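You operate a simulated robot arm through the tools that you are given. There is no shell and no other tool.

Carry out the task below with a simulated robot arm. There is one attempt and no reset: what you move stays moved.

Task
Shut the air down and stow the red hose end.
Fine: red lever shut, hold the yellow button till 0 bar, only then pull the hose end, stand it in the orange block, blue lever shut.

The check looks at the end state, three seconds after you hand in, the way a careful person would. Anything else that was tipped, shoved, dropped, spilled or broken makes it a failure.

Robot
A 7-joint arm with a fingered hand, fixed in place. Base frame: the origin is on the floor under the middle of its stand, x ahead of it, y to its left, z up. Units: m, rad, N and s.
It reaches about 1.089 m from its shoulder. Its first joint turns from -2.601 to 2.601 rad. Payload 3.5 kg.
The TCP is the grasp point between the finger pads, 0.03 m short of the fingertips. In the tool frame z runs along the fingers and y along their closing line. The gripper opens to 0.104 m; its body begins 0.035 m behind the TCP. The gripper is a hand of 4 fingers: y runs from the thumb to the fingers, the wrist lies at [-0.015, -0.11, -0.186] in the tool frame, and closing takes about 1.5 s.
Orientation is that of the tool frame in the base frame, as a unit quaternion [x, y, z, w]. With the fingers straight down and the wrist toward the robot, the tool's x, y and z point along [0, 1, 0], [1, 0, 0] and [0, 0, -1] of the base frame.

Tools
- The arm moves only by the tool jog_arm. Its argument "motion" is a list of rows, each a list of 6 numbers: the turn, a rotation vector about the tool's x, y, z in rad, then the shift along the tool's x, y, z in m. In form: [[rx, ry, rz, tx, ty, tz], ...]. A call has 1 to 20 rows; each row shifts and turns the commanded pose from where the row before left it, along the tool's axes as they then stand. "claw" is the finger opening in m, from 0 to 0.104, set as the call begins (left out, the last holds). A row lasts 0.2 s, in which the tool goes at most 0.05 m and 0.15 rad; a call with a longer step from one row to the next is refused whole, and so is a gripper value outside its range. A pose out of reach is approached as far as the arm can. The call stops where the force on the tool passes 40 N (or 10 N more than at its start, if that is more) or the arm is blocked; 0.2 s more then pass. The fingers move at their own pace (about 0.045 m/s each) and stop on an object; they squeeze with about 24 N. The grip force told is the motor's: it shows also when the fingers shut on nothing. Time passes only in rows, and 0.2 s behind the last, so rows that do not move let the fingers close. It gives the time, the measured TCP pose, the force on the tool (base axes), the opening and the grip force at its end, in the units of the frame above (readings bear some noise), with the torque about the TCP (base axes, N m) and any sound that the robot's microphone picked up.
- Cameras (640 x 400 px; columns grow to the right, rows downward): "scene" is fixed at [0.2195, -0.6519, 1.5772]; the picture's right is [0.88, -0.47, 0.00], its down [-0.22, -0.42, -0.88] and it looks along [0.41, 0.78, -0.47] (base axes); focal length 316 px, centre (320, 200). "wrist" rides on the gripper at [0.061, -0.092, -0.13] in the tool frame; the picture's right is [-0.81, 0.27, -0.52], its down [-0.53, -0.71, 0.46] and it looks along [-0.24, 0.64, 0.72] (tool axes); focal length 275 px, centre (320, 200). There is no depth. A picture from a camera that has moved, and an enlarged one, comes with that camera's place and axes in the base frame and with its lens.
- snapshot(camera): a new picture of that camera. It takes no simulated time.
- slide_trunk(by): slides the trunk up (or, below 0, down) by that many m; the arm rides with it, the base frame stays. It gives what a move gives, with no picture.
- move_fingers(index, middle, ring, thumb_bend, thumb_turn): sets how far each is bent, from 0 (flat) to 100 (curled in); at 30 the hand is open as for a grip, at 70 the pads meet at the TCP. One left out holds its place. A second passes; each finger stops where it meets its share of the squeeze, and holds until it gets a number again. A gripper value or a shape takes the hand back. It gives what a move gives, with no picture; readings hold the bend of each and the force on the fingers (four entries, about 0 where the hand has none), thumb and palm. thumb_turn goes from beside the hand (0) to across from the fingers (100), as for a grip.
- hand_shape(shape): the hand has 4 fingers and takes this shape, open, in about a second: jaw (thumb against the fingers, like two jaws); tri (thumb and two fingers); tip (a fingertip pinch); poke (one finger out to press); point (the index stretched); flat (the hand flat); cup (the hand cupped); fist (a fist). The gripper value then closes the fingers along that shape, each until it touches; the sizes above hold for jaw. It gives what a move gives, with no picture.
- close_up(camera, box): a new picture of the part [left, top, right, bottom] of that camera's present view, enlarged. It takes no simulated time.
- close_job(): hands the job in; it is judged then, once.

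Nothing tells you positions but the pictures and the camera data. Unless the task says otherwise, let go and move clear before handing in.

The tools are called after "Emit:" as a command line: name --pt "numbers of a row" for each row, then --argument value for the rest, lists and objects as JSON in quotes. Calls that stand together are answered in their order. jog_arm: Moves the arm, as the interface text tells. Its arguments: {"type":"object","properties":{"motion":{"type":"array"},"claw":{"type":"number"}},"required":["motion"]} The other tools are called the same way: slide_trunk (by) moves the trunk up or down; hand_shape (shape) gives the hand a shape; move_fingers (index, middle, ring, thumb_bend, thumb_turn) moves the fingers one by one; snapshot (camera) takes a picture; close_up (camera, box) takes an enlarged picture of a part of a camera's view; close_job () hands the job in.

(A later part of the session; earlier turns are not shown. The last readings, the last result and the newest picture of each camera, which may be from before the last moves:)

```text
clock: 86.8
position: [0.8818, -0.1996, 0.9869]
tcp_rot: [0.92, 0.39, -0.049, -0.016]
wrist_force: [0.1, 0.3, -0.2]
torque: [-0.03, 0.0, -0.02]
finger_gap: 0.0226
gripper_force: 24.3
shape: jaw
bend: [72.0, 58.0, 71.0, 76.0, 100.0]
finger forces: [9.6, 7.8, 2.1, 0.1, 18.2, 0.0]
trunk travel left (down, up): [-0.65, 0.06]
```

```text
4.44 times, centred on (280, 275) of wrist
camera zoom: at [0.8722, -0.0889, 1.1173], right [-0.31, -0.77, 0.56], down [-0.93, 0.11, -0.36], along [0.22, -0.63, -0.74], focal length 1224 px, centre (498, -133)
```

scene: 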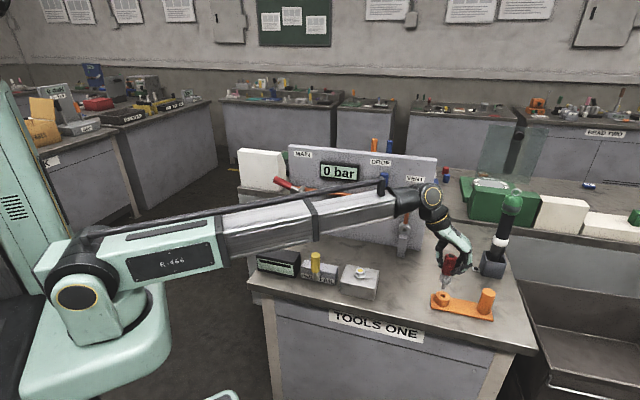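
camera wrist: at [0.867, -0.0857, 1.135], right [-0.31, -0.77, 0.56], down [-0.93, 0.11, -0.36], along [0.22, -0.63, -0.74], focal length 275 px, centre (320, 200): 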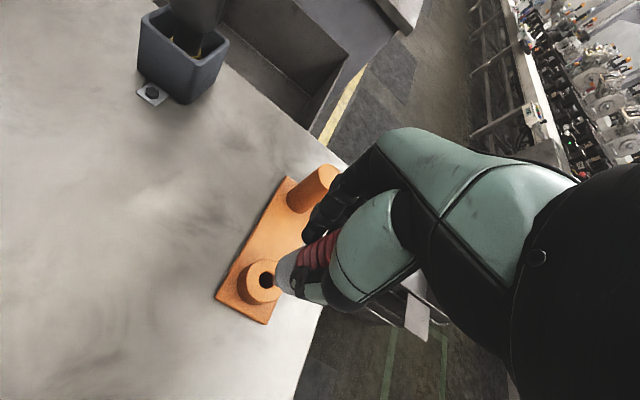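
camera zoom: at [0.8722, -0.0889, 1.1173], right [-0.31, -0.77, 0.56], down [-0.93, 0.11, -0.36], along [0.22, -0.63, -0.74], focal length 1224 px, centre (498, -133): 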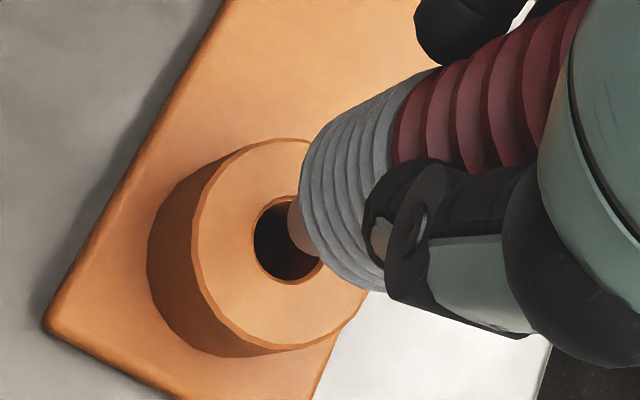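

The plug is about 12 mm above the ring and within about 2 mm of centre (plug ≈16 mm, hole ≈18 mm). I'll make a last 2 mm correction, come down to just above the rim and check again.

Emit:
jog_arm --pt "0 0 0 0.0007 -0.001 0.004" --pt "0 0 0 0.0007 -0.001 0.004" --pt "0 0 0 0 0 0" --pt "0 0 0 0 0 0"

Emit:
close_up --camera "scene" --box '[435, 270, 465, 305]'

Emit:
close_up --camera "wrist" --box '[240, 230, 320, 310]'

```text
clock: 87.8
position: [0.8806, -0.1974, 0.9785]
tcp_rot: [0.92, 0.389, -0.05, -0.015]
wrist_force: [0.6, 0.0, -1.1]
torque: [-0.04, -0.04, 0.02]
finger_gap: 0.0227
gripper_force: 23.7
shape: jaw
bend: [72.0, 58.0, 71.0, 76.0, 100.0]
finger forces: [9.6, 7.8, 2.2, 0.1, 18.2, 0.0]
trunk travel left (down, up): [-0.65, 0.06]
```

```text
11.43 times, centred on (450, 288) of scene
camera zoom: at [0.2195, -0.6519, 1.5772], right [0.88, -0.47, 0.0], down [-0.22, -0.42, -0.88], along [0.41, 0.78, -0.47], focal length 3612 px, centre (-1166, -800)
```

zoom: 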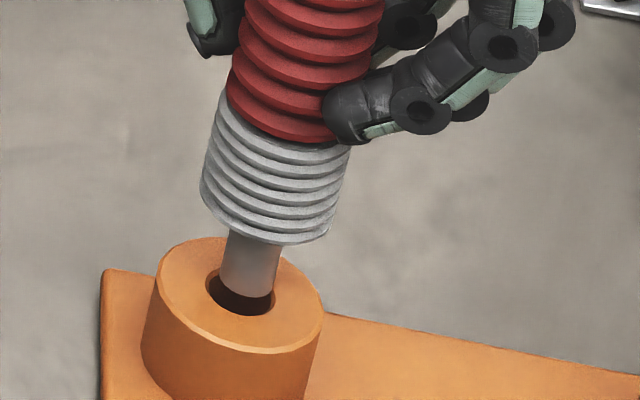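

```text
5.00 times, centred on (280, 270) of wrist
camera zoom: at [0.8715, -0.0882, 1.1094], right [-0.31, -0.77, 0.56], down [-0.93, 0.11, -0.36], along [0.22, -0.63, -0.74], focal length 1376 px, centre (520, -150)
```

zoom: 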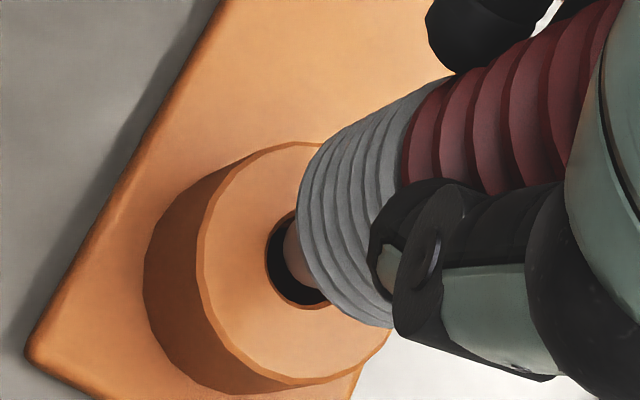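

The plug tip is now right at the rim with about 1.4 mm of offset left, inside the clearance. I'll correct that and lower slowly, watching the force.

Emit:
jog_arm --pt "0 0 0 0.0 -0.0009 0.001" --pt "0 0 0 0.0002 0.0001 0.003" --pt "0 0 0 0.0002 0.0001 0.003" --pt "0 0 0 0.0002 0.0001 0.003" --pt "0 0 0 0 0 0"

Emit:
close_up --camera "scene" --box '[435, 270, 465, 305]'

Emit:
close_up --camera "wrist" --box '[240, 230, 320, 310]'

```text
clock: 89.0
position: [0.8792, -0.196, 0.9714]
tcp_rot: [0.92, 0.389, -0.048, -0.013]
wrist_force: [0.6, -1.0, 29.3]
torque: [-0.11, 0.06, 0.0]
finger_gap: 0.0248
gripper_force: 23.5
shape: jaw
bend: [73.0, 57.0, 71.0, 76.0, 100.0]
finger forces: [12.2, 11.0, 4.2, 0.0, 22.5, 0.0]
trunk travel left (down, up): [-0.65, 0.06]
```

```text
11.43 times, centred on (450, 288) of scene
camera zoom: at [0.2195, -0.6519, 1.5772], right [0.88, -0.47, 0.0], down [-0.22, -0.42, -0.88], along [0.41, 0.78, -0.47], focal length 3612 px, centre (-1166, -800)
```

zoom: 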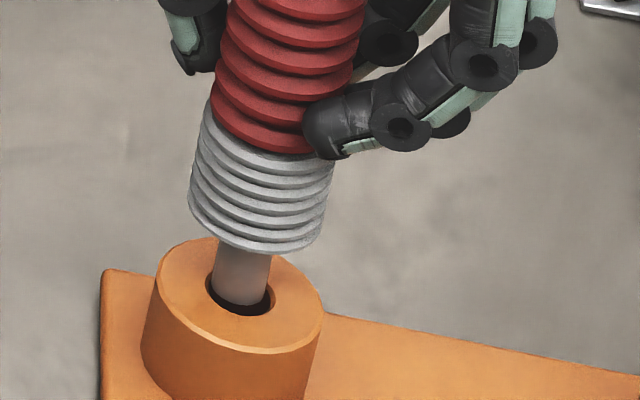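

```text
5.00 times, centred on (280, 270) of wrist
camera zoom: at [0.8686, -0.0862, 1.103], right [-0.31, -0.77, 0.56], down [-0.92, 0.11, -0.37], along [0.22, -0.63, -0.74], focal length 1376 px, centre (520, -150)
```

zoom: 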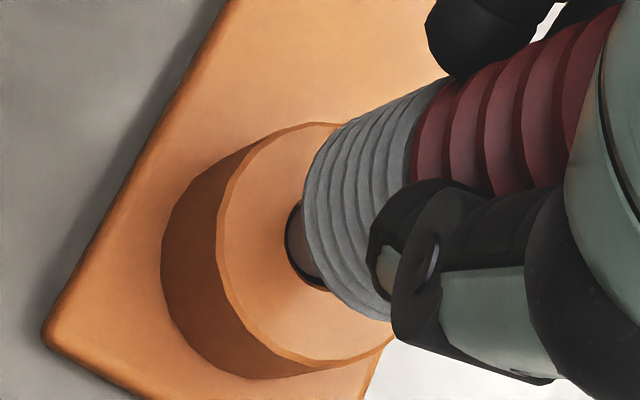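

There's 29 N upward: the plug is resting on the rim rather than dropping in. My best estimate is that it's within 1 mm of centre, so I'll ease the pressure, nudge about 1 mm in +y and press lightly again.

Emit:
jog_arm --pt "0 0 0 -0.0002 -0.0002 -0.003" --pt "0 0 0 0.0008 -0.0008 0" --pt "0 0 0 0 0 0.001" --pt "0 0 0 0 0 0.001" --pt "0 0 0 0 0 0.001" --pt "0 0 0 0 0 0"

Emit:
close_up --camera "scene" --box '[435, 270, 465, 305]'

Emit:
close_up --camera "wrist" --box '[240, 230, 320, 310]'

```text
clock: 90.4
position: [0.8786, -0.1954, 0.9717]
tcp_rot: [0.92, 0.39, -0.048, -0.014]
wrist_force: [1.2, -1.9, 32.1]
torque: [-0.22, 0.09, 0.07]
finger_gap: 0.0252
gripper_force: 23.8
shape: jaw
bend: [73.0, 57.0, 71.0, 76.0, 100.0]
finger forces: [13.5, 11.7, 5.5, 0.1, 22.1, 0.1]
trunk travel left (down, up): [-0.65, 0.06]
```

```text
11.43 times, centred on (450, 288) of scene
camera zoom: at [0.2195, -0.6519, 1.5772], right [0.88, -0.47, 0.0], down [-0.22, -0.42, -0.88], along [0.41, 0.78, -0.47], focal length 3612 px, centre (-1166, -800)
```

zoom: 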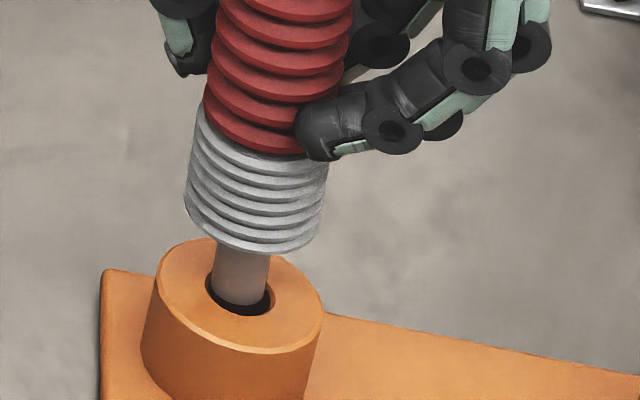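

```text
5.00 times, centred on (280, 270) of wrist
camera zoom: at [0.8675, -0.0858, 1.102], right [-0.31, -0.77, 0.56], down [-0.92, 0.11, -0.37], along [0.22, -0.63, -0.74], focal length 1376 px, centre (520, -150)
```

zoom: 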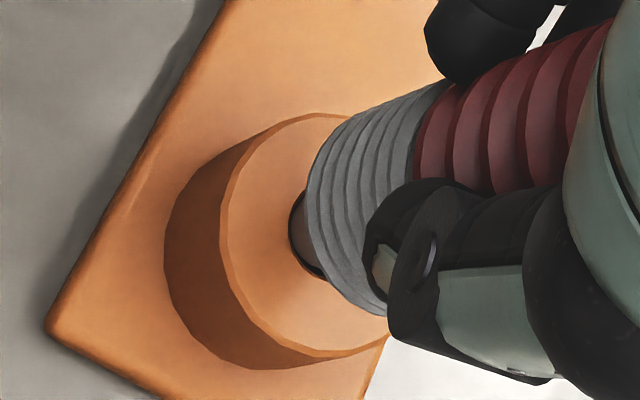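

The plug end stuck to the rim by friction and the hose end tilted instead. I'll lift it clear by about 8 mm and re-measure the lean and offset cleanly.

Emit:
jog_arm --pt "0 0 0 -0.0003 -0.0003 -0.005" --pt "0 0 0 -0.0003 -0.0003 -0.005" --pt "0 0 0 -0.0002 -0.0002 -0.003" --pt "0 0 0 0 0 0" --pt "0 0 0 0 0 0"

Emit:
close_up --camera "scene" --box '[430, 250, 470, 310]'

Emit:
close_up --camera "wrist" --box '[240, 230, 320, 310]'

```text
clock: 91.6
position: [0.8821, -0.1966, 0.9818]
tcp_rot: [0.919, 0.39, -0.049, -0.015]
wrist_force: [-0.6, -1.1, -0.8]
torque: [-0.02, 0.0, 0.0]
finger_gap: 0.024
gripper_force: 24.8
shape: jaw
bend: [73.0, 57.0, 71.0, 76.0, 100.0]
finger forces: [10.6, 8.1, 3.4, 0.1, 17.6, 0.1]
trunk travel left (down, up): [-0.65, 0.06]
```

```text
6.67 times, centred on (450, 280) of scene
camera zoom: at [0.2195, -0.6519, 1.5772], right [0.88, -0.47, 0.0], down [-0.22, -0.42, -0.88], along [0.41, 0.78, -0.47], focal length 2107 px, centre (-547, -333)
```

zoom: 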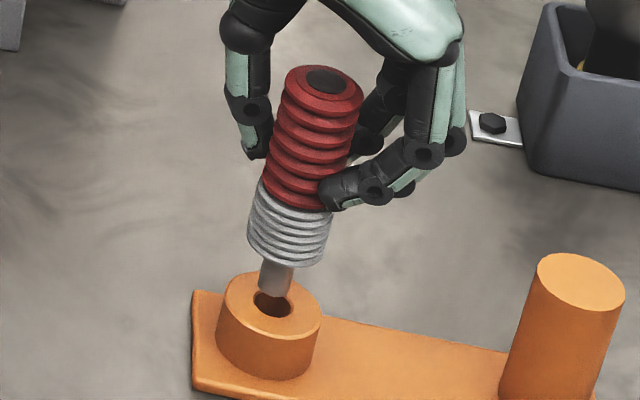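

```text
5.00 times, centred on (280, 270) of wrist
camera zoom: at [0.871, -0.0867, 1.1118], right [-0.31, -0.77, 0.56], down [-0.93, 0.11, -0.36], along [0.22, -0.63, -0.74], focal length 1376 px, centre (520, -150)
```

zoom: 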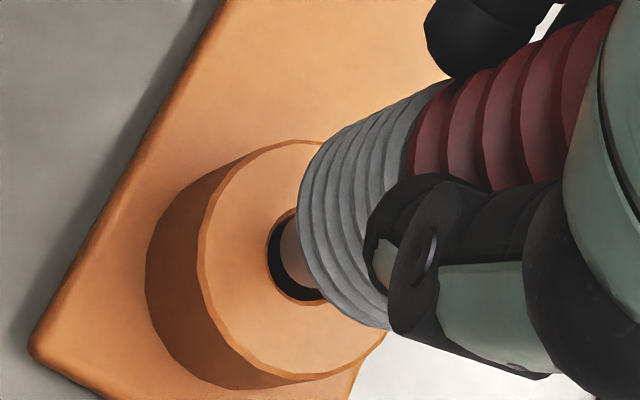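

Now lifted clear: the plug is vertical, about 6.7 mm above the ring, and about 2.5 mm too far in +y. I'll correct that and come down to about 2 mm above for another careful look.

Emit:
jog_arm --pt "0 0 0 -0.0021 0.0014 0" --pt "0 0 0 0.0004 0.0003 0.0045" --pt "0 0 0 0 0 0" --pt "0 0 0 0 0 0"

Emit:
close_up --camera "scene" --box '[435, 270, 465, 305]'

Emit:
close_up --camera "wrist" --box '[250, 240, 310, 300]'

```text
clock: 92.6
position: [0.8803, -0.1995, 0.9764]
tcp_rot: [0.919, 0.391, -0.049, -0.016]
wrist_force: [0.1, -0.7, -1.0]
torque: [-0.02, -0.01, 0.0]
finger_gap: 0.0238
gripper_force: 24.4
shape: jaw
bend: [73.0, 57.0, 71.0, 76.0, 100.0]
finger forces: [10.4, 8.2, 3.4, 0.0, 17.6, 0.0]
trunk travel left (down, up): [-0.65, 0.06]
```

```text
11.43 times, centred on (450, 288) of scene
camera zoom: at [0.2195, -0.6519, 1.5772], right [0.88, -0.47, 0.0], down [-0.22, -0.42, -0.88], along [0.41, 0.78, -0.47], focal length 3612 px, centre (-1166, -800)
```

zoom: 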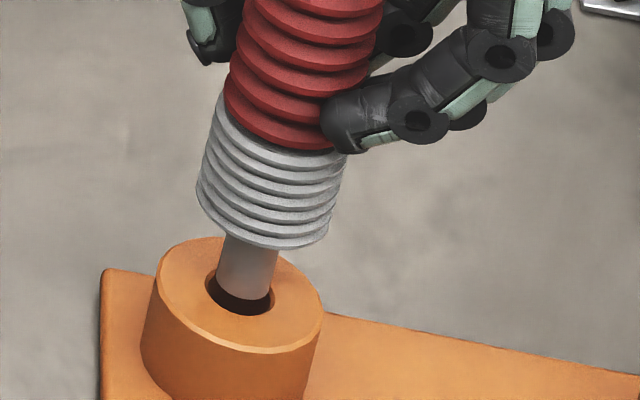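

```text
6.67 times, centred on (280, 270) of wrist
camera zoom: at [0.8704, -0.0892, 1.1077], right [-0.31, -0.77, 0.56], down [-0.93, 0.11, -0.36], along [0.22, -0.63, -0.74], focal length 1835 px, centre (587, -267)
```

zoom: 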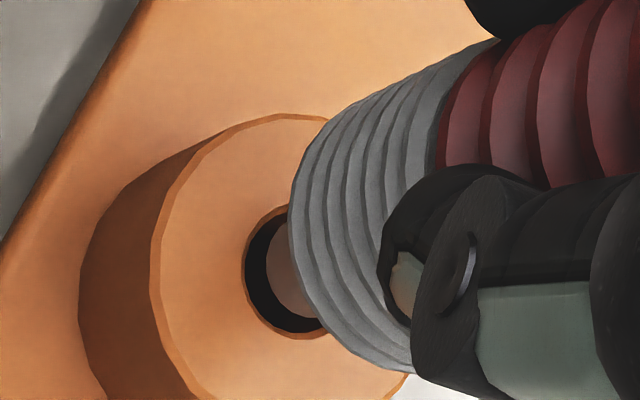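

Offset is now only about (+0.6, -1.0) mm at roughly 2 mm above the ring. I'll correct that and lower in 1 mm steps.

Emit:
jog_arm --pt "0 0 0 0.0003 -0.0011 0" --pt "0 0 0 0 0 0" --pt "0 0 0 0.0001 0.0001 0.0015" --pt "0 0 0 0.0001 0.0001 0.0015" --pt "0 0 0 0.0001 0.0001 0.0015" --pt "0 0 0 0 0 0"

Emit:
close_up --camera "scene" --box '[435, 270, 465, 305]'

Emit:
close_up --camera "wrist" --box '[250, 240, 310, 300]'

```text
clock: 94.0
position: [0.8788, -0.1987, 0.9718]
tcp_rot: [0.92, 0.39, -0.05, -0.015]
wrist_force: [1.0, -0.8, 0.2]
torque: [0.02, 0.0, 0.02]
finger_gap: 0.0235
gripper_force: 23.5
shape: jaw
bend: [73.0, 57.0, 71.0, 76.0, 100.0]
finger forces: [10.6, 8.1, 3.5, 0.0, 17.6, 0.0]
trunk travel left (down, up): [-0.65, 0.06]
```

```text
11.43 times, centred on (450, 288) of scene
camera zoom: at [0.2195, -0.6519, 1.5772], right [0.88, -0.47, 0.0], down [-0.22, -0.42, -0.88], along [0.41, 0.78, -0.47], focal length 3612 px, centre (-1166, -800)
```

zoom: 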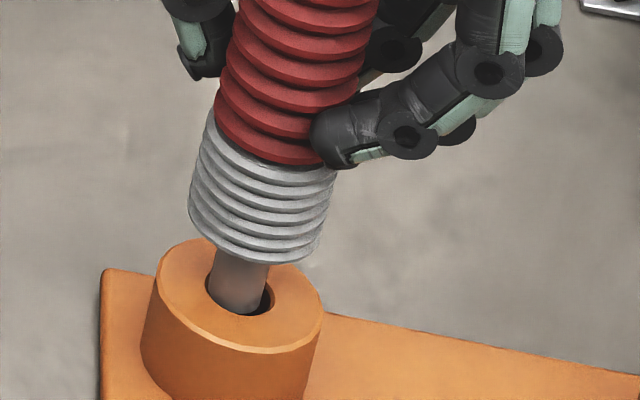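

```text
6.67 times, centred on (280, 270) of wrist
camera zoom: at [0.8694, -0.0882, 1.1023], right [-0.31, -0.77, 0.56], down [-0.93, 0.11, -0.36], along [0.22, -0.63, -0.74], focal length 1835 px, centre (587, -267)
```

zoom: 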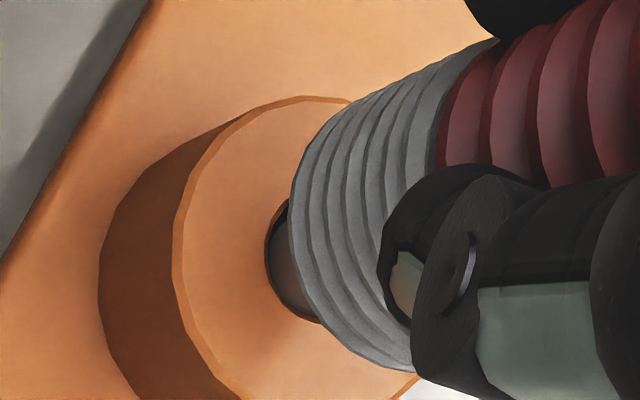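

No contact force this time, and the plug tip has dropped into the hole. I'll keep lowering in small steps.

Emit:
jog_arm --pt "0 0 0 0.0003 0.0001 0.002" --pt "0 0 0 0.0003 0.0001 0.002" --pt "0 0 0 0.0002 0.0001 0.002" --pt "0 0 0 0 0 0"

Emit:
close_up --camera "scene" --box '[435, 270, 465, 305]'

```text
clock: 95.0
position: [0.8804, -0.1974, 0.9657]
tcp_rot: [0.919, 0.39, -0.049, -0.015]
wrist_force: [0.9, -0.4, -0.7]
torque: [-0.03, -0.03, -0.03]
finger_gap: 0.0236
gripper_force: 23.5
shape: jaw
bend: [73.0, 57.0, 71.0, 76.0, 100.0]
finger forces: [10.6, 8.3, 3.5, 0.1, 17.5, 0.0]
trunk travel left (down, up): [-0.65, 0.06]
```

```text
11.43 times, centred on (450, 288) of scene
camera zoom: at [0.2195, -0.6519, 1.5772], right [0.88, -0.47, 0.0], down [-0.22, -0.42, -0.88], along [0.41, 0.78, -0.47], focal length 3612 px, centre (-1166, -800)
```

zoom: 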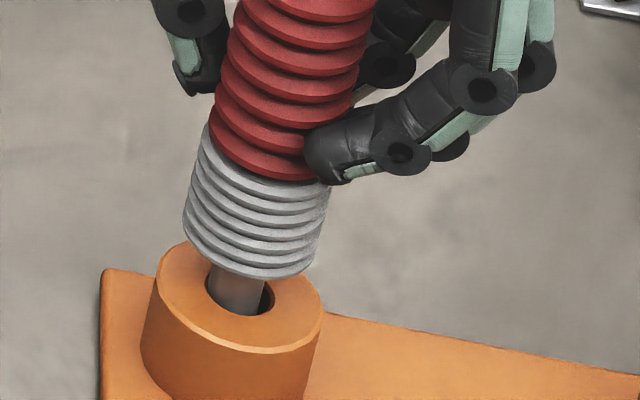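

Sliding in smoothly with no force. I'll ease it about half a millimetre toward centre and lower the remaining ~12 mm.

Emit:
jog_arm --pt "0 0 0 0.0004 0.0007 0.002" --pt "0 0 0 0.0002 0.0001 0.002" --pt "0 0 0 0.0002 0.0001 0.002" --pt "0 0 0 0.0002 0.0001 0.002" --pt "0 0 0 0 0 0"

Emit:
close_up --camera "scene" --box '[430, 255, 470, 310]'

Emit:
close_up --camera "wrist" --box '[220, 210, 340, 310]'

```text
clock: 96.2
position: [0.8809, -0.1989, 0.9583]
tcp_rot: [0.919, 0.39, -0.049, -0.016]
wrist_force: [-0.1, -1.0, -2.9]
torque: [-0.02, -0.07, 0.01]
finger_gap: 0.0232
gripper_force: 24.4
shape: jaw
bend: [73.0, 57.0, 68.0, 76.0, 100.0]
finger forces: [10.6, 8.3, 3.4, 0.1, 17.0, 0.1]
trunk travel left (down, up): [-0.65, 0.06]
```

```text
7.27 times, centred on (450, 282) of scene
camera zoom: at [0.2195, -0.6519, 1.5772], right [0.88, -0.47, 0.0], down [-0.22, -0.42, -0.88], along [0.41, 0.78, -0.47], focal length 2298 px, centre (-626, -400)
```

zoom: 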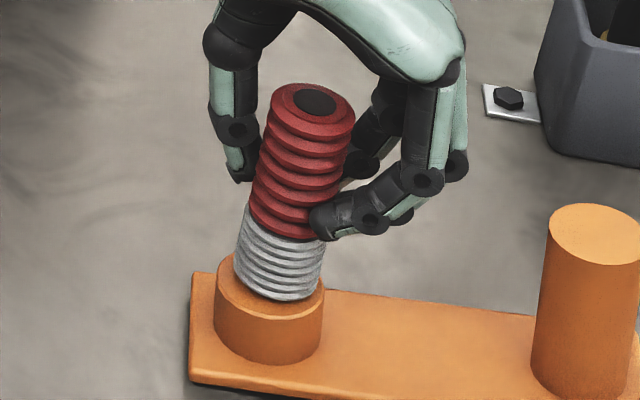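

```text
4.00 times, centred on (280, 260) of wrist
camera zoom: at [0.8708, -0.0878, 1.089], right [-0.31, -0.77, 0.56], down [-0.93, 0.11, -0.36], along [0.22, -0.63, -0.74], focal length 1101 px, centre (480, -40)
```

zoom: 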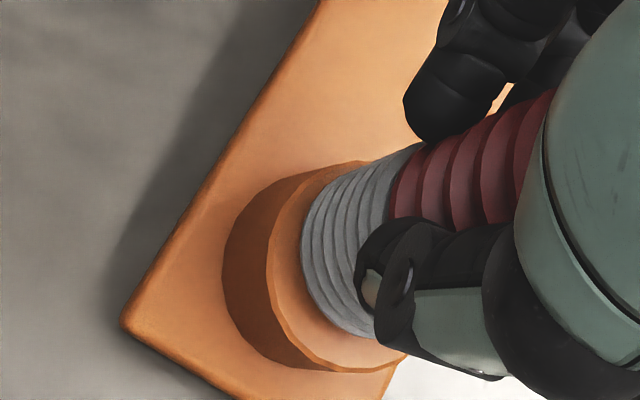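

Nearly seated: the grey sleeve is almost on the ring. A few more 1 mm steps until I feel it touch down.

Emit:
jog_arm --pt "0 0 0 0.0001 0.0001 0.0012" --pt "0 0 0 0.0001 0.0001 0.0012" --pt "0 0 0 0.0001 0.0001 0.0012" --pt "0 0 0 0 0 0"

Emit:
close_up --camera "scene" --box '[430, 255, 470, 310]'

```text
clock: 97.2
position: [0.8798, -0.1973, 0.9545]
tcp_rot: [0.92, 0.39, -0.049, -0.016]
wrist_force: [-1.0, -0.1, -2.3]
torque: [-0.03, -0.01, -0.01]
finger_gap: 0.0231
gripper_force: 24.1
shape: jaw
bend: [73.0, 57.0, 68.0, 76.0, 100.0]
finger forces: [10.5, 8.4, 3.4, 0.0, 17.0, 0.1]
trunk travel left (down, up): [-0.65, 0.06]
```

```text
7.27 times, centred on (450, 282) of scene
camera zoom: at [0.2195, -0.6519, 1.5772], right [0.88, -0.47, 0.0], down [-0.22, -0.42, -0.88], along [0.41, 0.78, -0.47], focal length 2298 px, centre (-626, -400)
```

zoom: 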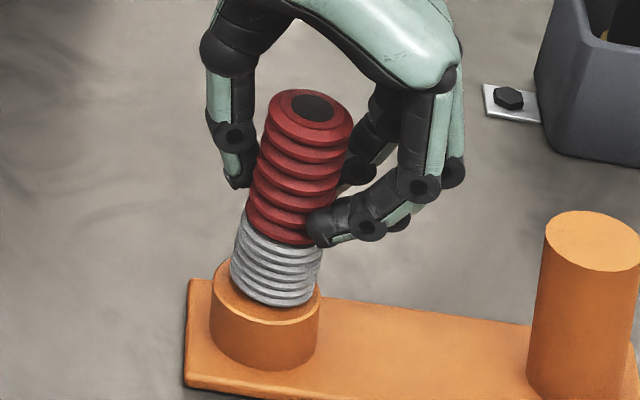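

The orange block looks slightly displaced between the last two pictures. I'll pause and compare it carefully with earlier views before going on.

Emit:
close_up --camera "scene" --box '[425, 245, 475, 315]'

Emit:
close_up --camera "scene" --box '[420, 275, 510, 330]'

Emit:
snapshot --camera "wrist"

```text
5.71 times, centred on (450, 280) of scene
camera zoom: at [0.2195, -0.6519, 1.5772], right [0.88, -0.47, 0.0], down [-0.22, -0.42, -0.88], along [0.41, 0.78, -0.47], focal length 1806 px, centre (-423, -257)
```

zoom: 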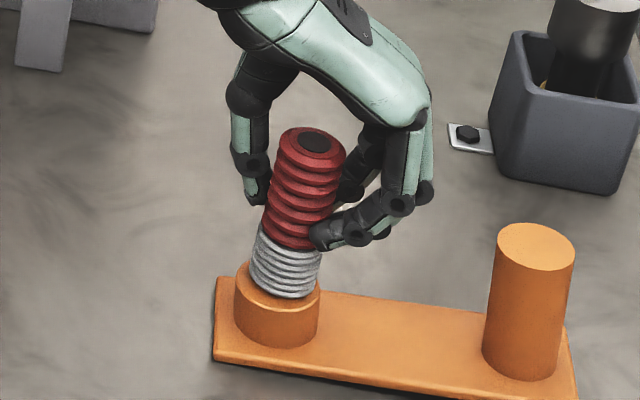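

```text
7.11 times, centred on (465, 302) of scene
camera zoom: at [0.2195, -0.6519, 1.5772], right [0.88, -0.47, 0.0], down [-0.22, -0.42, -0.88], along [0.41, 0.78, -0.47], focal length 2248 px, centre (-711, -529)
```

zoom: 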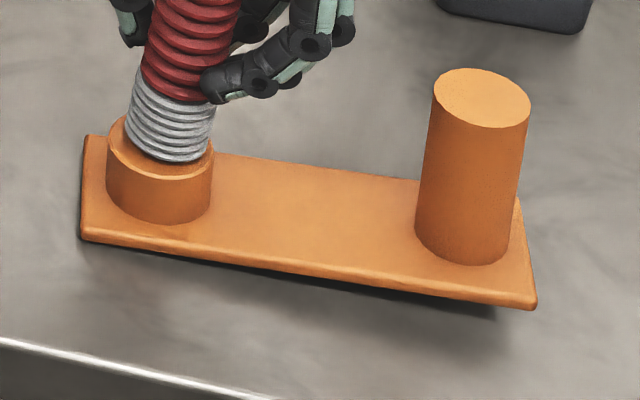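

```text
taken
camera wrist: at [0.8703, -0.0875, 1.0857], right [-0.31, -0.77, 0.56], down [-0.93, 0.11, -0.36], along [0.22, -0.63, -0.74], focal length 275 px, centre (320, 200)
```

wrist: 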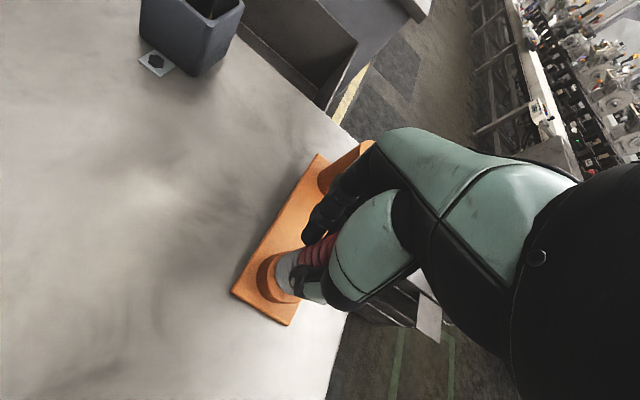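

The block's post end has been tipped up about 12 mm: the plug is snug in the hole and my hose end leans about 4° along the block. I'll rotate the hand about the plug to lower that end back flat onto the bench.

Emit:
jog_arm --pt "0.017 0 0 0 0.0014 0" --pt "0.017 0 0 0 0.0014 0" --pt "0.017 0 0 0 0.0014 0" --pt "0 0 0 0 0 0"

Emit:
close_up --camera "scene" --box '[420, 275, 510, 330]'

Emit:
close_up --camera "scene" --box '[425, 245, 475, 315]'

```text
clock: 98.2
position: [0.8829, -0.2002, 0.9546]
tcp_rot: [0.919, 0.388, -0.059, -0.039]
wrist_force: [-0.8, 0.5, -2.6]
torque: [-0.01, -0.08, -0.03]
finger_gap: 0.0231
gripper_force: 24.4
shape: jaw
bend: [73.0, 57.0, 68.0, 76.0, 100.0]
finger forces: [10.6, 8.4, 3.5, 0.0, 17.1, 0.0]
trunk travel left (down, up): [-0.65, 0.06]
```

```text
7.11 times, centred on (465, 302) of scene
camera zoom: at [0.2195, -0.6519, 1.5772], right [0.88, -0.47, 0.0], down [-0.22, -0.42, -0.88], along [0.41, 0.78, -0.47], focal length 2248 px, centre (-711, -529)
```

zoom: 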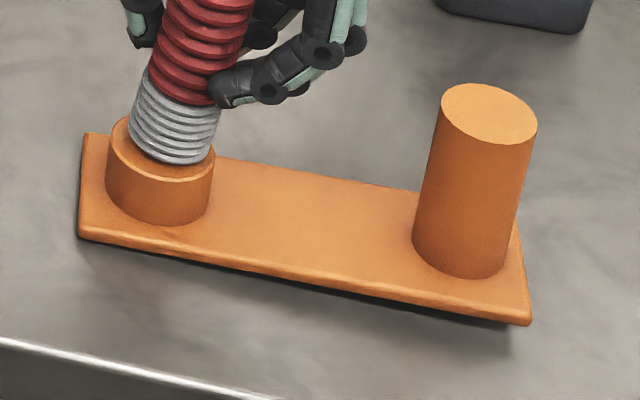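

```text
5.71 times, centred on (450, 280) of scene
camera zoom: at [0.2195, -0.6519, 1.5772], right [0.88, -0.47, 0.0], down [-0.22, -0.42, -0.88], along [0.41, 0.78, -0.47], focal length 1806 px, centre (-423, -257)
```

zoom: 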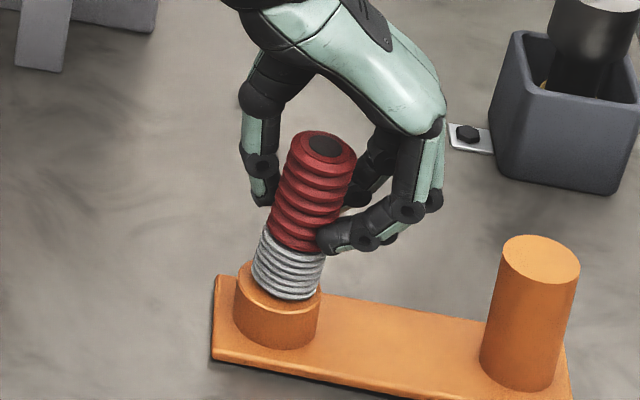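

The block follows the plug, and its far end is coming down: about half the tilt is gone. Another 0.04 rad should lay it flat.

Emit:
jog_arm --pt "0.013 0 0 0 0.0011 0" --pt "0.013 0 0 0 0.0011 0" --pt "0.013 0 0 0 0.0011 0" --pt "0 0 0 0 0 0"

Emit:
close_up --camera "scene" --box '[420, 275, 510, 330]'

Emit:
close_up --camera "scene" --box '[425, 245, 475, 315]'

```text
clock: 99.2
position: [0.886, -0.2031, 0.9541]
tcp_rot: [0.918, 0.387, -0.068, -0.056]
wrist_force: [-0.7, -0.9, -2.8]
torque: [-0.06, -0.13, 0.01]
finger_gap: 0.023
gripper_force: 23.7
shape: jaw
bend: [73.0, 57.0, 68.0, 76.0, 100.0]
finger forces: [10.5, 8.5, 3.5, 0.0, 17.0, 0.0]
trunk travel left (down, up): [-0.65, 0.06]
```

```text
7.11 times, centred on (465, 302) of scene
camera zoom: at [0.2195, -0.6519, 1.5772], right [0.88, -0.47, 0.0], down [-0.22, -0.42, -0.88], along [0.41, 0.78, -0.47], focal length 2248 px, centre (-711, -529)
```

zoom: 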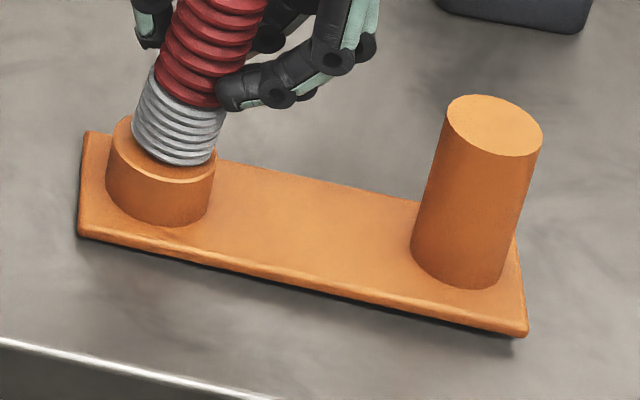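

```text
5.71 times, centred on (450, 280) of scene
camera zoom: at [0.2195, -0.6519, 1.5772], right [0.88, -0.47, 0.0], down [-0.22, -0.42, -0.88], along [0.41, 0.78, -0.47], focal length 1806 px, centre (-423, -257)
```

zoom: 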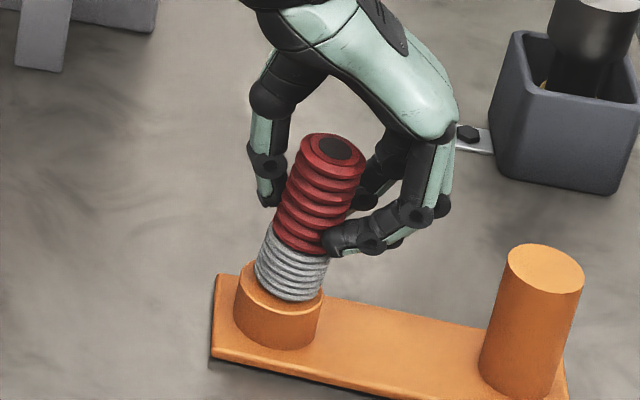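

The block is now about level but hangs 2–3 mm off the bench on the snug plug. I'll lower it gently until it rests on the bench.

Emit:
jog_arm --pt "0 0 0 0.0001 0.00016 0.001" --pt "0 0 0 0.0001 0.00016 0.001" --pt "0 0 0 0.0001 0.00016 0.001" --pt "0 0 0 0 0 0"

Emit:
close_up --camera "scene" --box '[420, 275, 510, 330]'

```text
clock: 100.2
position: [0.8849, -0.2039, 0.9514]
tcp_rot: [0.918, 0.387, -0.067, -0.056]
wrist_force: [0.2, -0.2, -2.2]
torque: [-0.02, 0.01, 0.01]
finger_gap: 0.0229
gripper_force: 24.0
shape: jaw
bend: [73.0, 57.0, 68.0, 76.0, 100.0]
finger forces: [10.4, 8.3, 3.6, 0.1, 16.9, 0.0]
trunk travel left (down, up): [-0.65, 0.06]
```

```text
7.11 times, centred on (465, 302) of scene
camera zoom: at [0.2195, -0.6519, 1.5772], right [0.88, -0.47, 0.0], down [-0.22, -0.42, -0.88], along [0.41, 0.78, -0.47], focal length 2248 px, centre (-711, -529)
```

zoom: 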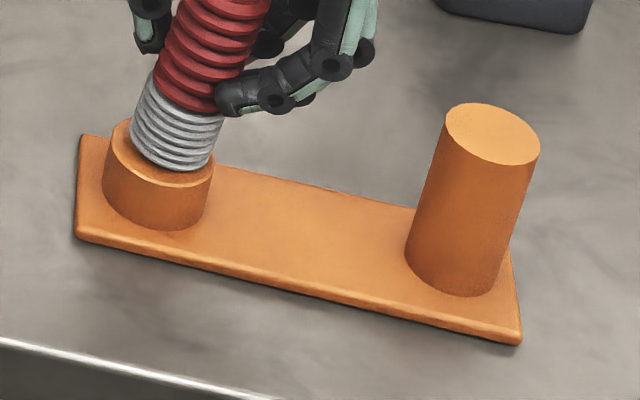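

Emit:
jog_arm --pt "0 0 0 0.0001 0.00016 0.001" --pt "0 0 0 0.0001 0.00016 0.001" --pt "0 0 0 0 0 0"

Emit:
close_up --camera "scene" --box '[420, 275, 510, 330]'

Emit:
close_up --camera "wrist" --box '[200, 160, 380, 340]'

```text
clock: 101.0
position: [0.886, -0.2035, 0.9494]
tcp_rot: [0.918, 0.388, -0.067, -0.056]
wrist_force: [0.5, 1.7, 4.6]
torque: [0.0, 0.02, 0.0]
finger_gap: 0.0233
gripper_force: 24.2
shape: jaw
bend: [73.0, 57.0, 71.0, 76.0, 100.0]
finger forces: [10.9, 8.0, 3.7, 0.1, 18.4, 0.0]
trunk travel left (down, up): [-0.65, 0.06]
```

```text
7.11 times, centred on (465, 302) of scene
camera zoom: at [0.2195, -0.6519, 1.5772], right [0.88, -0.47, 0.0], down [-0.22, -0.42, -0.88], along [0.41, 0.78, -0.47], focal length 2248 px, centre (-711, -529)
```

zoom: 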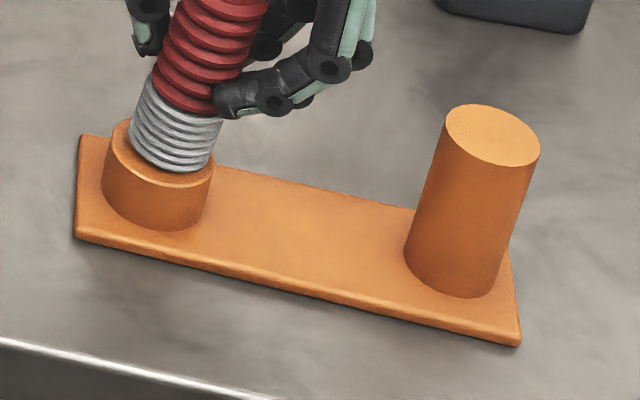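

```text
2.22 times, centred on (290, 250) of wrist
camera zoom: at [0.8847, -0.1014, 1.087], right [-0.28, -0.8, 0.53], down [-0.95, 0.14, -0.3], along [0.17, -0.59, -0.79], focal length 612 px, centre (387, 89)
```

zoom: 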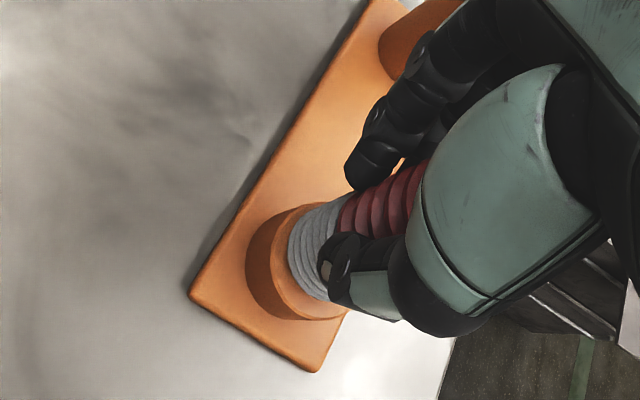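

Now there's a light 5 N contact with the bench. Let me inspect closely how flat the block sits and how deep the plug is.

Emit:
close_up --camera "scene" --box '[428, 275, 463, 310]'

Emit:
close_up --camera "scene" --box '[465, 280, 500, 325]'

```text
11.43 times, centred on (446, 292) of scene
camera zoom: at [0.2195, -0.6519, 1.5772], right [0.88, -0.47, 0.0], down [-0.22, -0.42, -0.88], along [0.41, 0.78, -0.47], focal length 3612 px, centre (-1114, -857)
```

zoom: 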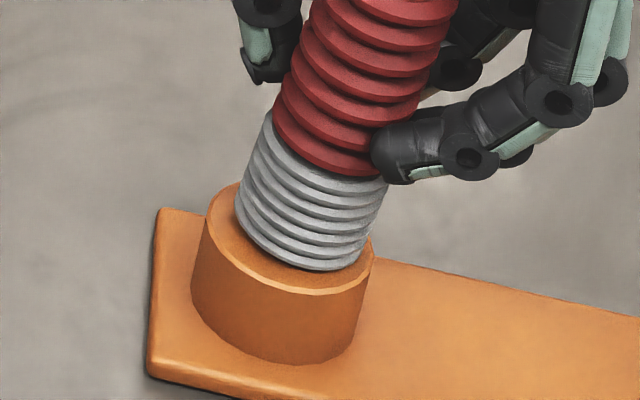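

```text
8.89 times, centred on (482, 302) of scene
camera zoom: at [0.2195, -0.6519, 1.5772], right [0.88, -0.47, 0.0], down [-0.22, -0.42, -0.88], along [0.41, 0.78, -0.47], focal length 2809 px, centre (-1124, -711)
```

zoom: 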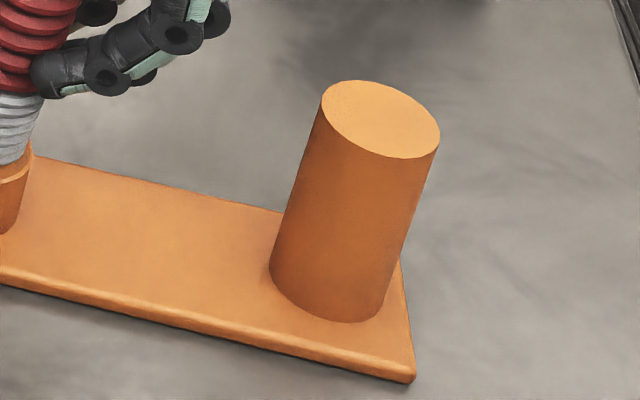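

The block is on the bench, but the hose end now leans a few degrees toward the post and its sleeve is still about 4 mm above the ring. I'll press down lightly so it seats while the bench holds the block flat.

Emit:
jog_arm --pt "0 0 0 0.0001 0.00016 0.001" --pt "0 0 0 0.0001 0.00016 0.001" --pt "0 0 0 0 0 0"

Emit:
close_up --camera "scene" --box '[425, 265, 475, 315]'

```text
clock: 101.8
position: [0.8844, -0.2051, 0.9486]
tcp_rot: [0.918, 0.387, -0.066, -0.055]
wrist_force: [0.7, 4.4, 14.5]
torque: [0.04, 0.04, -0.03]
finger_gap: 0.0239
gripper_force: 23.9
shape: jaw
bend: [73.0, 58.0, 71.0, 76.0, 100.0]
finger forces: [12.6, 8.3, 3.6, 0.0, 21.3, 0.0]
trunk travel left (down, up): [-0.65, 0.06]
```

```text
8.00 times, centred on (450, 290) of scene
camera zoom: at [0.2195, -0.6519, 1.5772], right [0.88, -0.47, 0.0], down [-0.22, -0.42, -0.88], along [0.41, 0.78, -0.47], focal length 2528 px, centre (-720, -520)
```

zoom: 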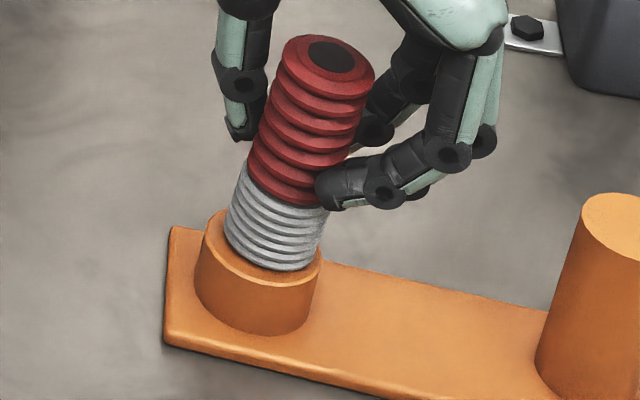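

Emit:
close_up --camera "scene" --box '[420, 275, 510, 330]'

Emit:
close_up --camera "wrist" --box '[220, 200, 340, 310]'

```text
7.11 times, centred on (465, 302) of scene
camera zoom: at [0.2195, -0.6519, 1.5772], right [0.88, -0.47, 0.0], down [-0.22, -0.42, -0.88], along [0.41, 0.78, -0.47], focal length 2248 px, centre (-711, -529)
```

zoom: 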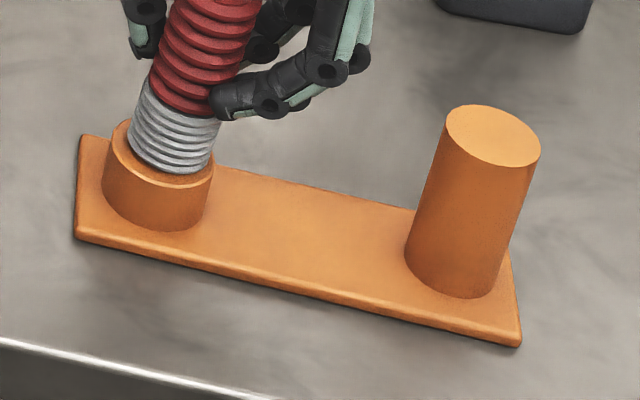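

```text
3.64 times, centred on (280, 255) of wrist
camera zoom: at [0.8836, -0.1015, 1.0856], right [-0.28, -0.8, 0.53], down [-0.94, 0.14, -0.3], along [0.17, -0.59, -0.79], focal length 1001 px, centre (466, 0)
```

zoom: 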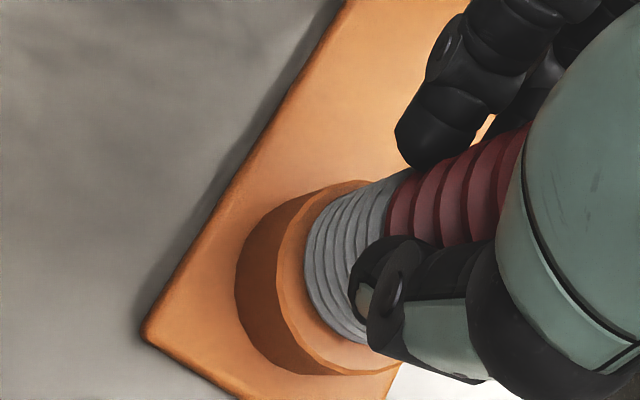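

The block lies flat again (its far end shifted only a few millimetres) and the plug is about 2 cm deep, standing nearly upright. I'll take the pressure off and open the hand.

Emit:
jog_arm --pt "0 0 0 -0.0001 -0.0002 -0.0015" --pt "0 0 0 0 0 0" --pt "0 0 0 0 0 0"

Emit:
jog_arm --pt "0 0 0 0 0 0" --pt "0 0 0 0 0 0" --pt "0 0 0 0 0 0" --pt "0 0 0 0 0 0" --pt "0 0 0 0 0 0" --pt "0 0 0 0 0 0" --pt "0 0 0 0 0 0" --pt "0 0 0 0 0 0" --claw 0.104

Emit:
close_up --camera "scene" --box '[420, 235, 510, 330]'

Emit:
snapshot --camera "wrist"

```text
clock: 102.6
position: [0.8846, -0.2043, 0.9497]
tcp_rot: [0.918, 0.387, -0.066, -0.055]
wrist_force: [-0.4, 2.8, 7.6]
torque: [0.05, -0.01, 0.03]
finger_gap: 0.0236
gripper_force: 23.5
shape: jaw
bend: [73.0, 58.0, 71.0, 76.0, 100.0]
finger forces: [12.3, 8.2, 3.6, 0.1, 19.9, 0.1]
trunk travel left (down, up): [-0.65, 0.06]
```

```text
clock: 104.4
position: [0.885, -0.2045, 0.949]
tcp_rot: [0.918, 0.387, -0.066, -0.055]
wrist_force: [0.4, -1.0, 0.2]
torque: [0.0, 0.02, -0.01]
finger_gap: 0.1035
gripper_force: 0.1
shape: jaw
bend: [30.0, 30.0, 30.0, 30.0, 98.0]
finger forces: [0.1, 0.0, 0.0, 0.1, 0.1, 0.1]
trunk travel left (down, up): [-0.65, 0.06]
```

```text
4.21 times, centred on (465, 282) of scene
camera zoom: at [0.2195, -0.6519, 1.5772], right [0.88, -0.47, 0.0], down [-0.22, -0.42, -0.88], along [0.41, 0.78, -0.47], focal length 1331 px, centre (-290, -147)
```

zoom: 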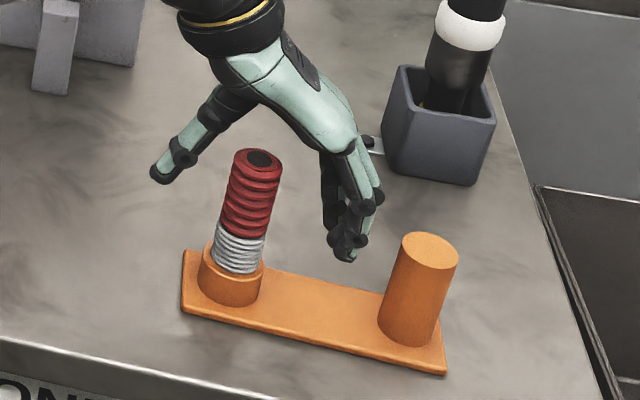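

```text
taken
camera wrist: at [0.8849, -0.1023, 1.0857], right [-0.28, -0.8, 0.53], down [-0.95, 0.14, -0.3], along [0.16, -0.59, -0.79], focal length 275 px, centre (320, 200)
```

wrist: 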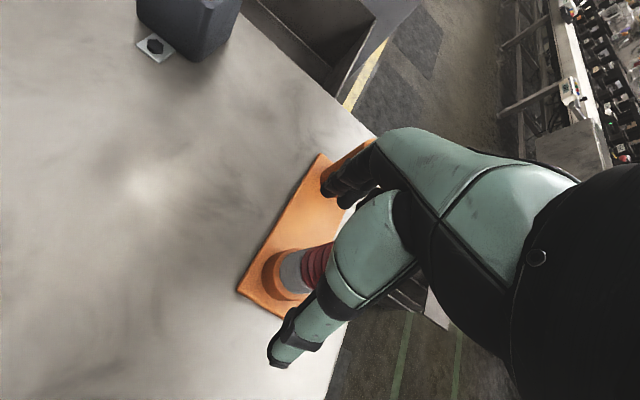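

The hose end stands in the orange block on its own. I'll lift the open hand straight up and away, then look at it unobstructed.

Emit:
jog_arm --pt "0 0 0 -0.0016 -0.0031 -0.02" --pt "0 0 0 -0.0025 -0.0047 -0.03" --pt "0 0 0 -0.0033 -0.0062 -0.0394" --pt "0 0 0 -0.0033 -0.0062 -0.0394" --pt "0 0 0 -0.0033 -0.0062 -0.0394" --pt "0 0 0 -0.0033 -0.0062 -0.0394" --pt "0 0 0 0 0 0"

Emit:
snapshot --camera "scene"

Emit:
close_up --camera "scene" --box '[425, 255, 505, 330]'

Emit:
snapshot --camera "wrist"

```text
clock: 106.0
position: [0.8869, -0.2025, 1.1598]
tcp_rot: [0.918, 0.388, -0.067, -0.056]
wrist_force: [0.0, 0.1, -0.2]
torque: [0.01, -0.01, 0.02]
finger_gap: 0.1035
gripper_force: 0.1
shape: jaw
bend: [30.0, 30.0, 30.0, 30.0, 98.0]
finger forces: [0.0, 0.1, 0.0, 0.0, 0.0, 0.0]
trunk travel left (down, up): [-0.65, 0.06]
```

```text
taken
```

scene: 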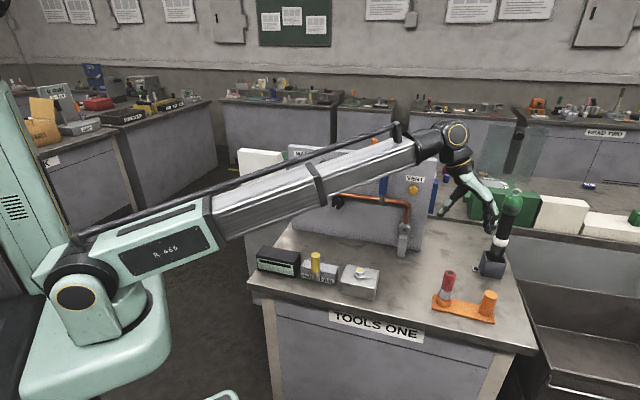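

```text
5.33 times, centred on (465, 292) of scene
camera zoom: at [0.2195, -0.6519, 1.5772], right [0.88, -0.47, 0.0], down [-0.22, -0.42, -0.88], along [0.41, 0.78, -0.47], focal length 1686 px, centre (-453, -293)
```

zoom: 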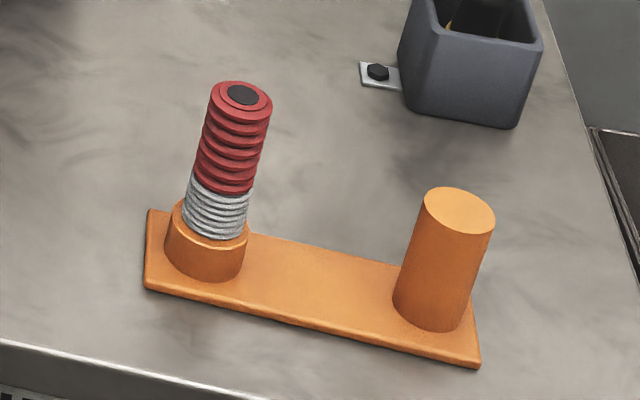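

```text
taken
camera wrist: at [0.8851, -0.101, 1.2974], right [-0.28, -0.8, 0.53], down [-0.95, 0.14, -0.3], along [0.16, -0.59, -0.79], focal length 275 px, centre (320, 200)
```

wrist: 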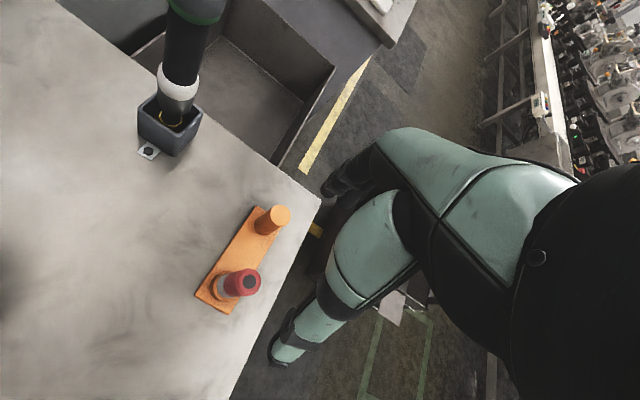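

The hose end stands upright in the block, and the block is flat on the bench. Now the blue lever: I'll level the hand, turn it to point at the panel, and roll it to the wrist-on-top orientation I used before, all in the open space here.

Emit:
jog_arm --pt "-0.0775 0.04 0 0 0 -0.02" --pt "-0.0775 0.04 0 0 0 -0.02" --pt "0 0.1428 0 0 0 0" --pt "0 0.1428 0 0 0 0" --pt "0 0.1428 0 0 0 0" --pt "0 0.1428 0 0 0 0" --pt "0 0.1428 0 0 0 0" --pt "0 0.1428 0 0 0 0" --pt "0 0.1428 0 0 0 0" --pt "0 0.1428 0 0 0 0" --pt "0 0.1428 0 0 0 0" --pt "0 0.1428 0 0 0 0" --pt "0 0.1428 0 0 0 0" --pt "0 0 0 0 0 0"

Emit:
snapshot --camera "scene"

```text
clock: 109.0
position: [0.8905, -0.205, 1.1972]
tcp_rot: [0.65, 0.275, 0.652, -0.276]
wrist_force: [-0.5, -0.8, 0.6]
torque: [-0.02, -0.01, -0.02]
finger_gap: 0.1036
gripper_force: 0.1
shape: jaw
bend: [30.0, 30.0, 30.0, 30.0, 98.0]
finger forces: [0.1, 0.0, 0.1, 0.0, 0.0, 0.0]
trunk travel left (down, up): [-0.65, 0.06]
```

```text
taken
```

scene: 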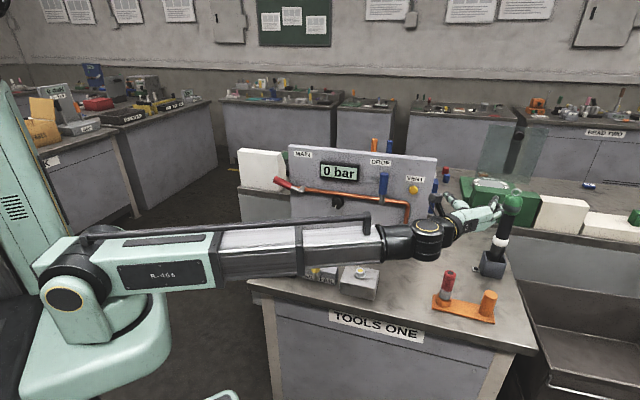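

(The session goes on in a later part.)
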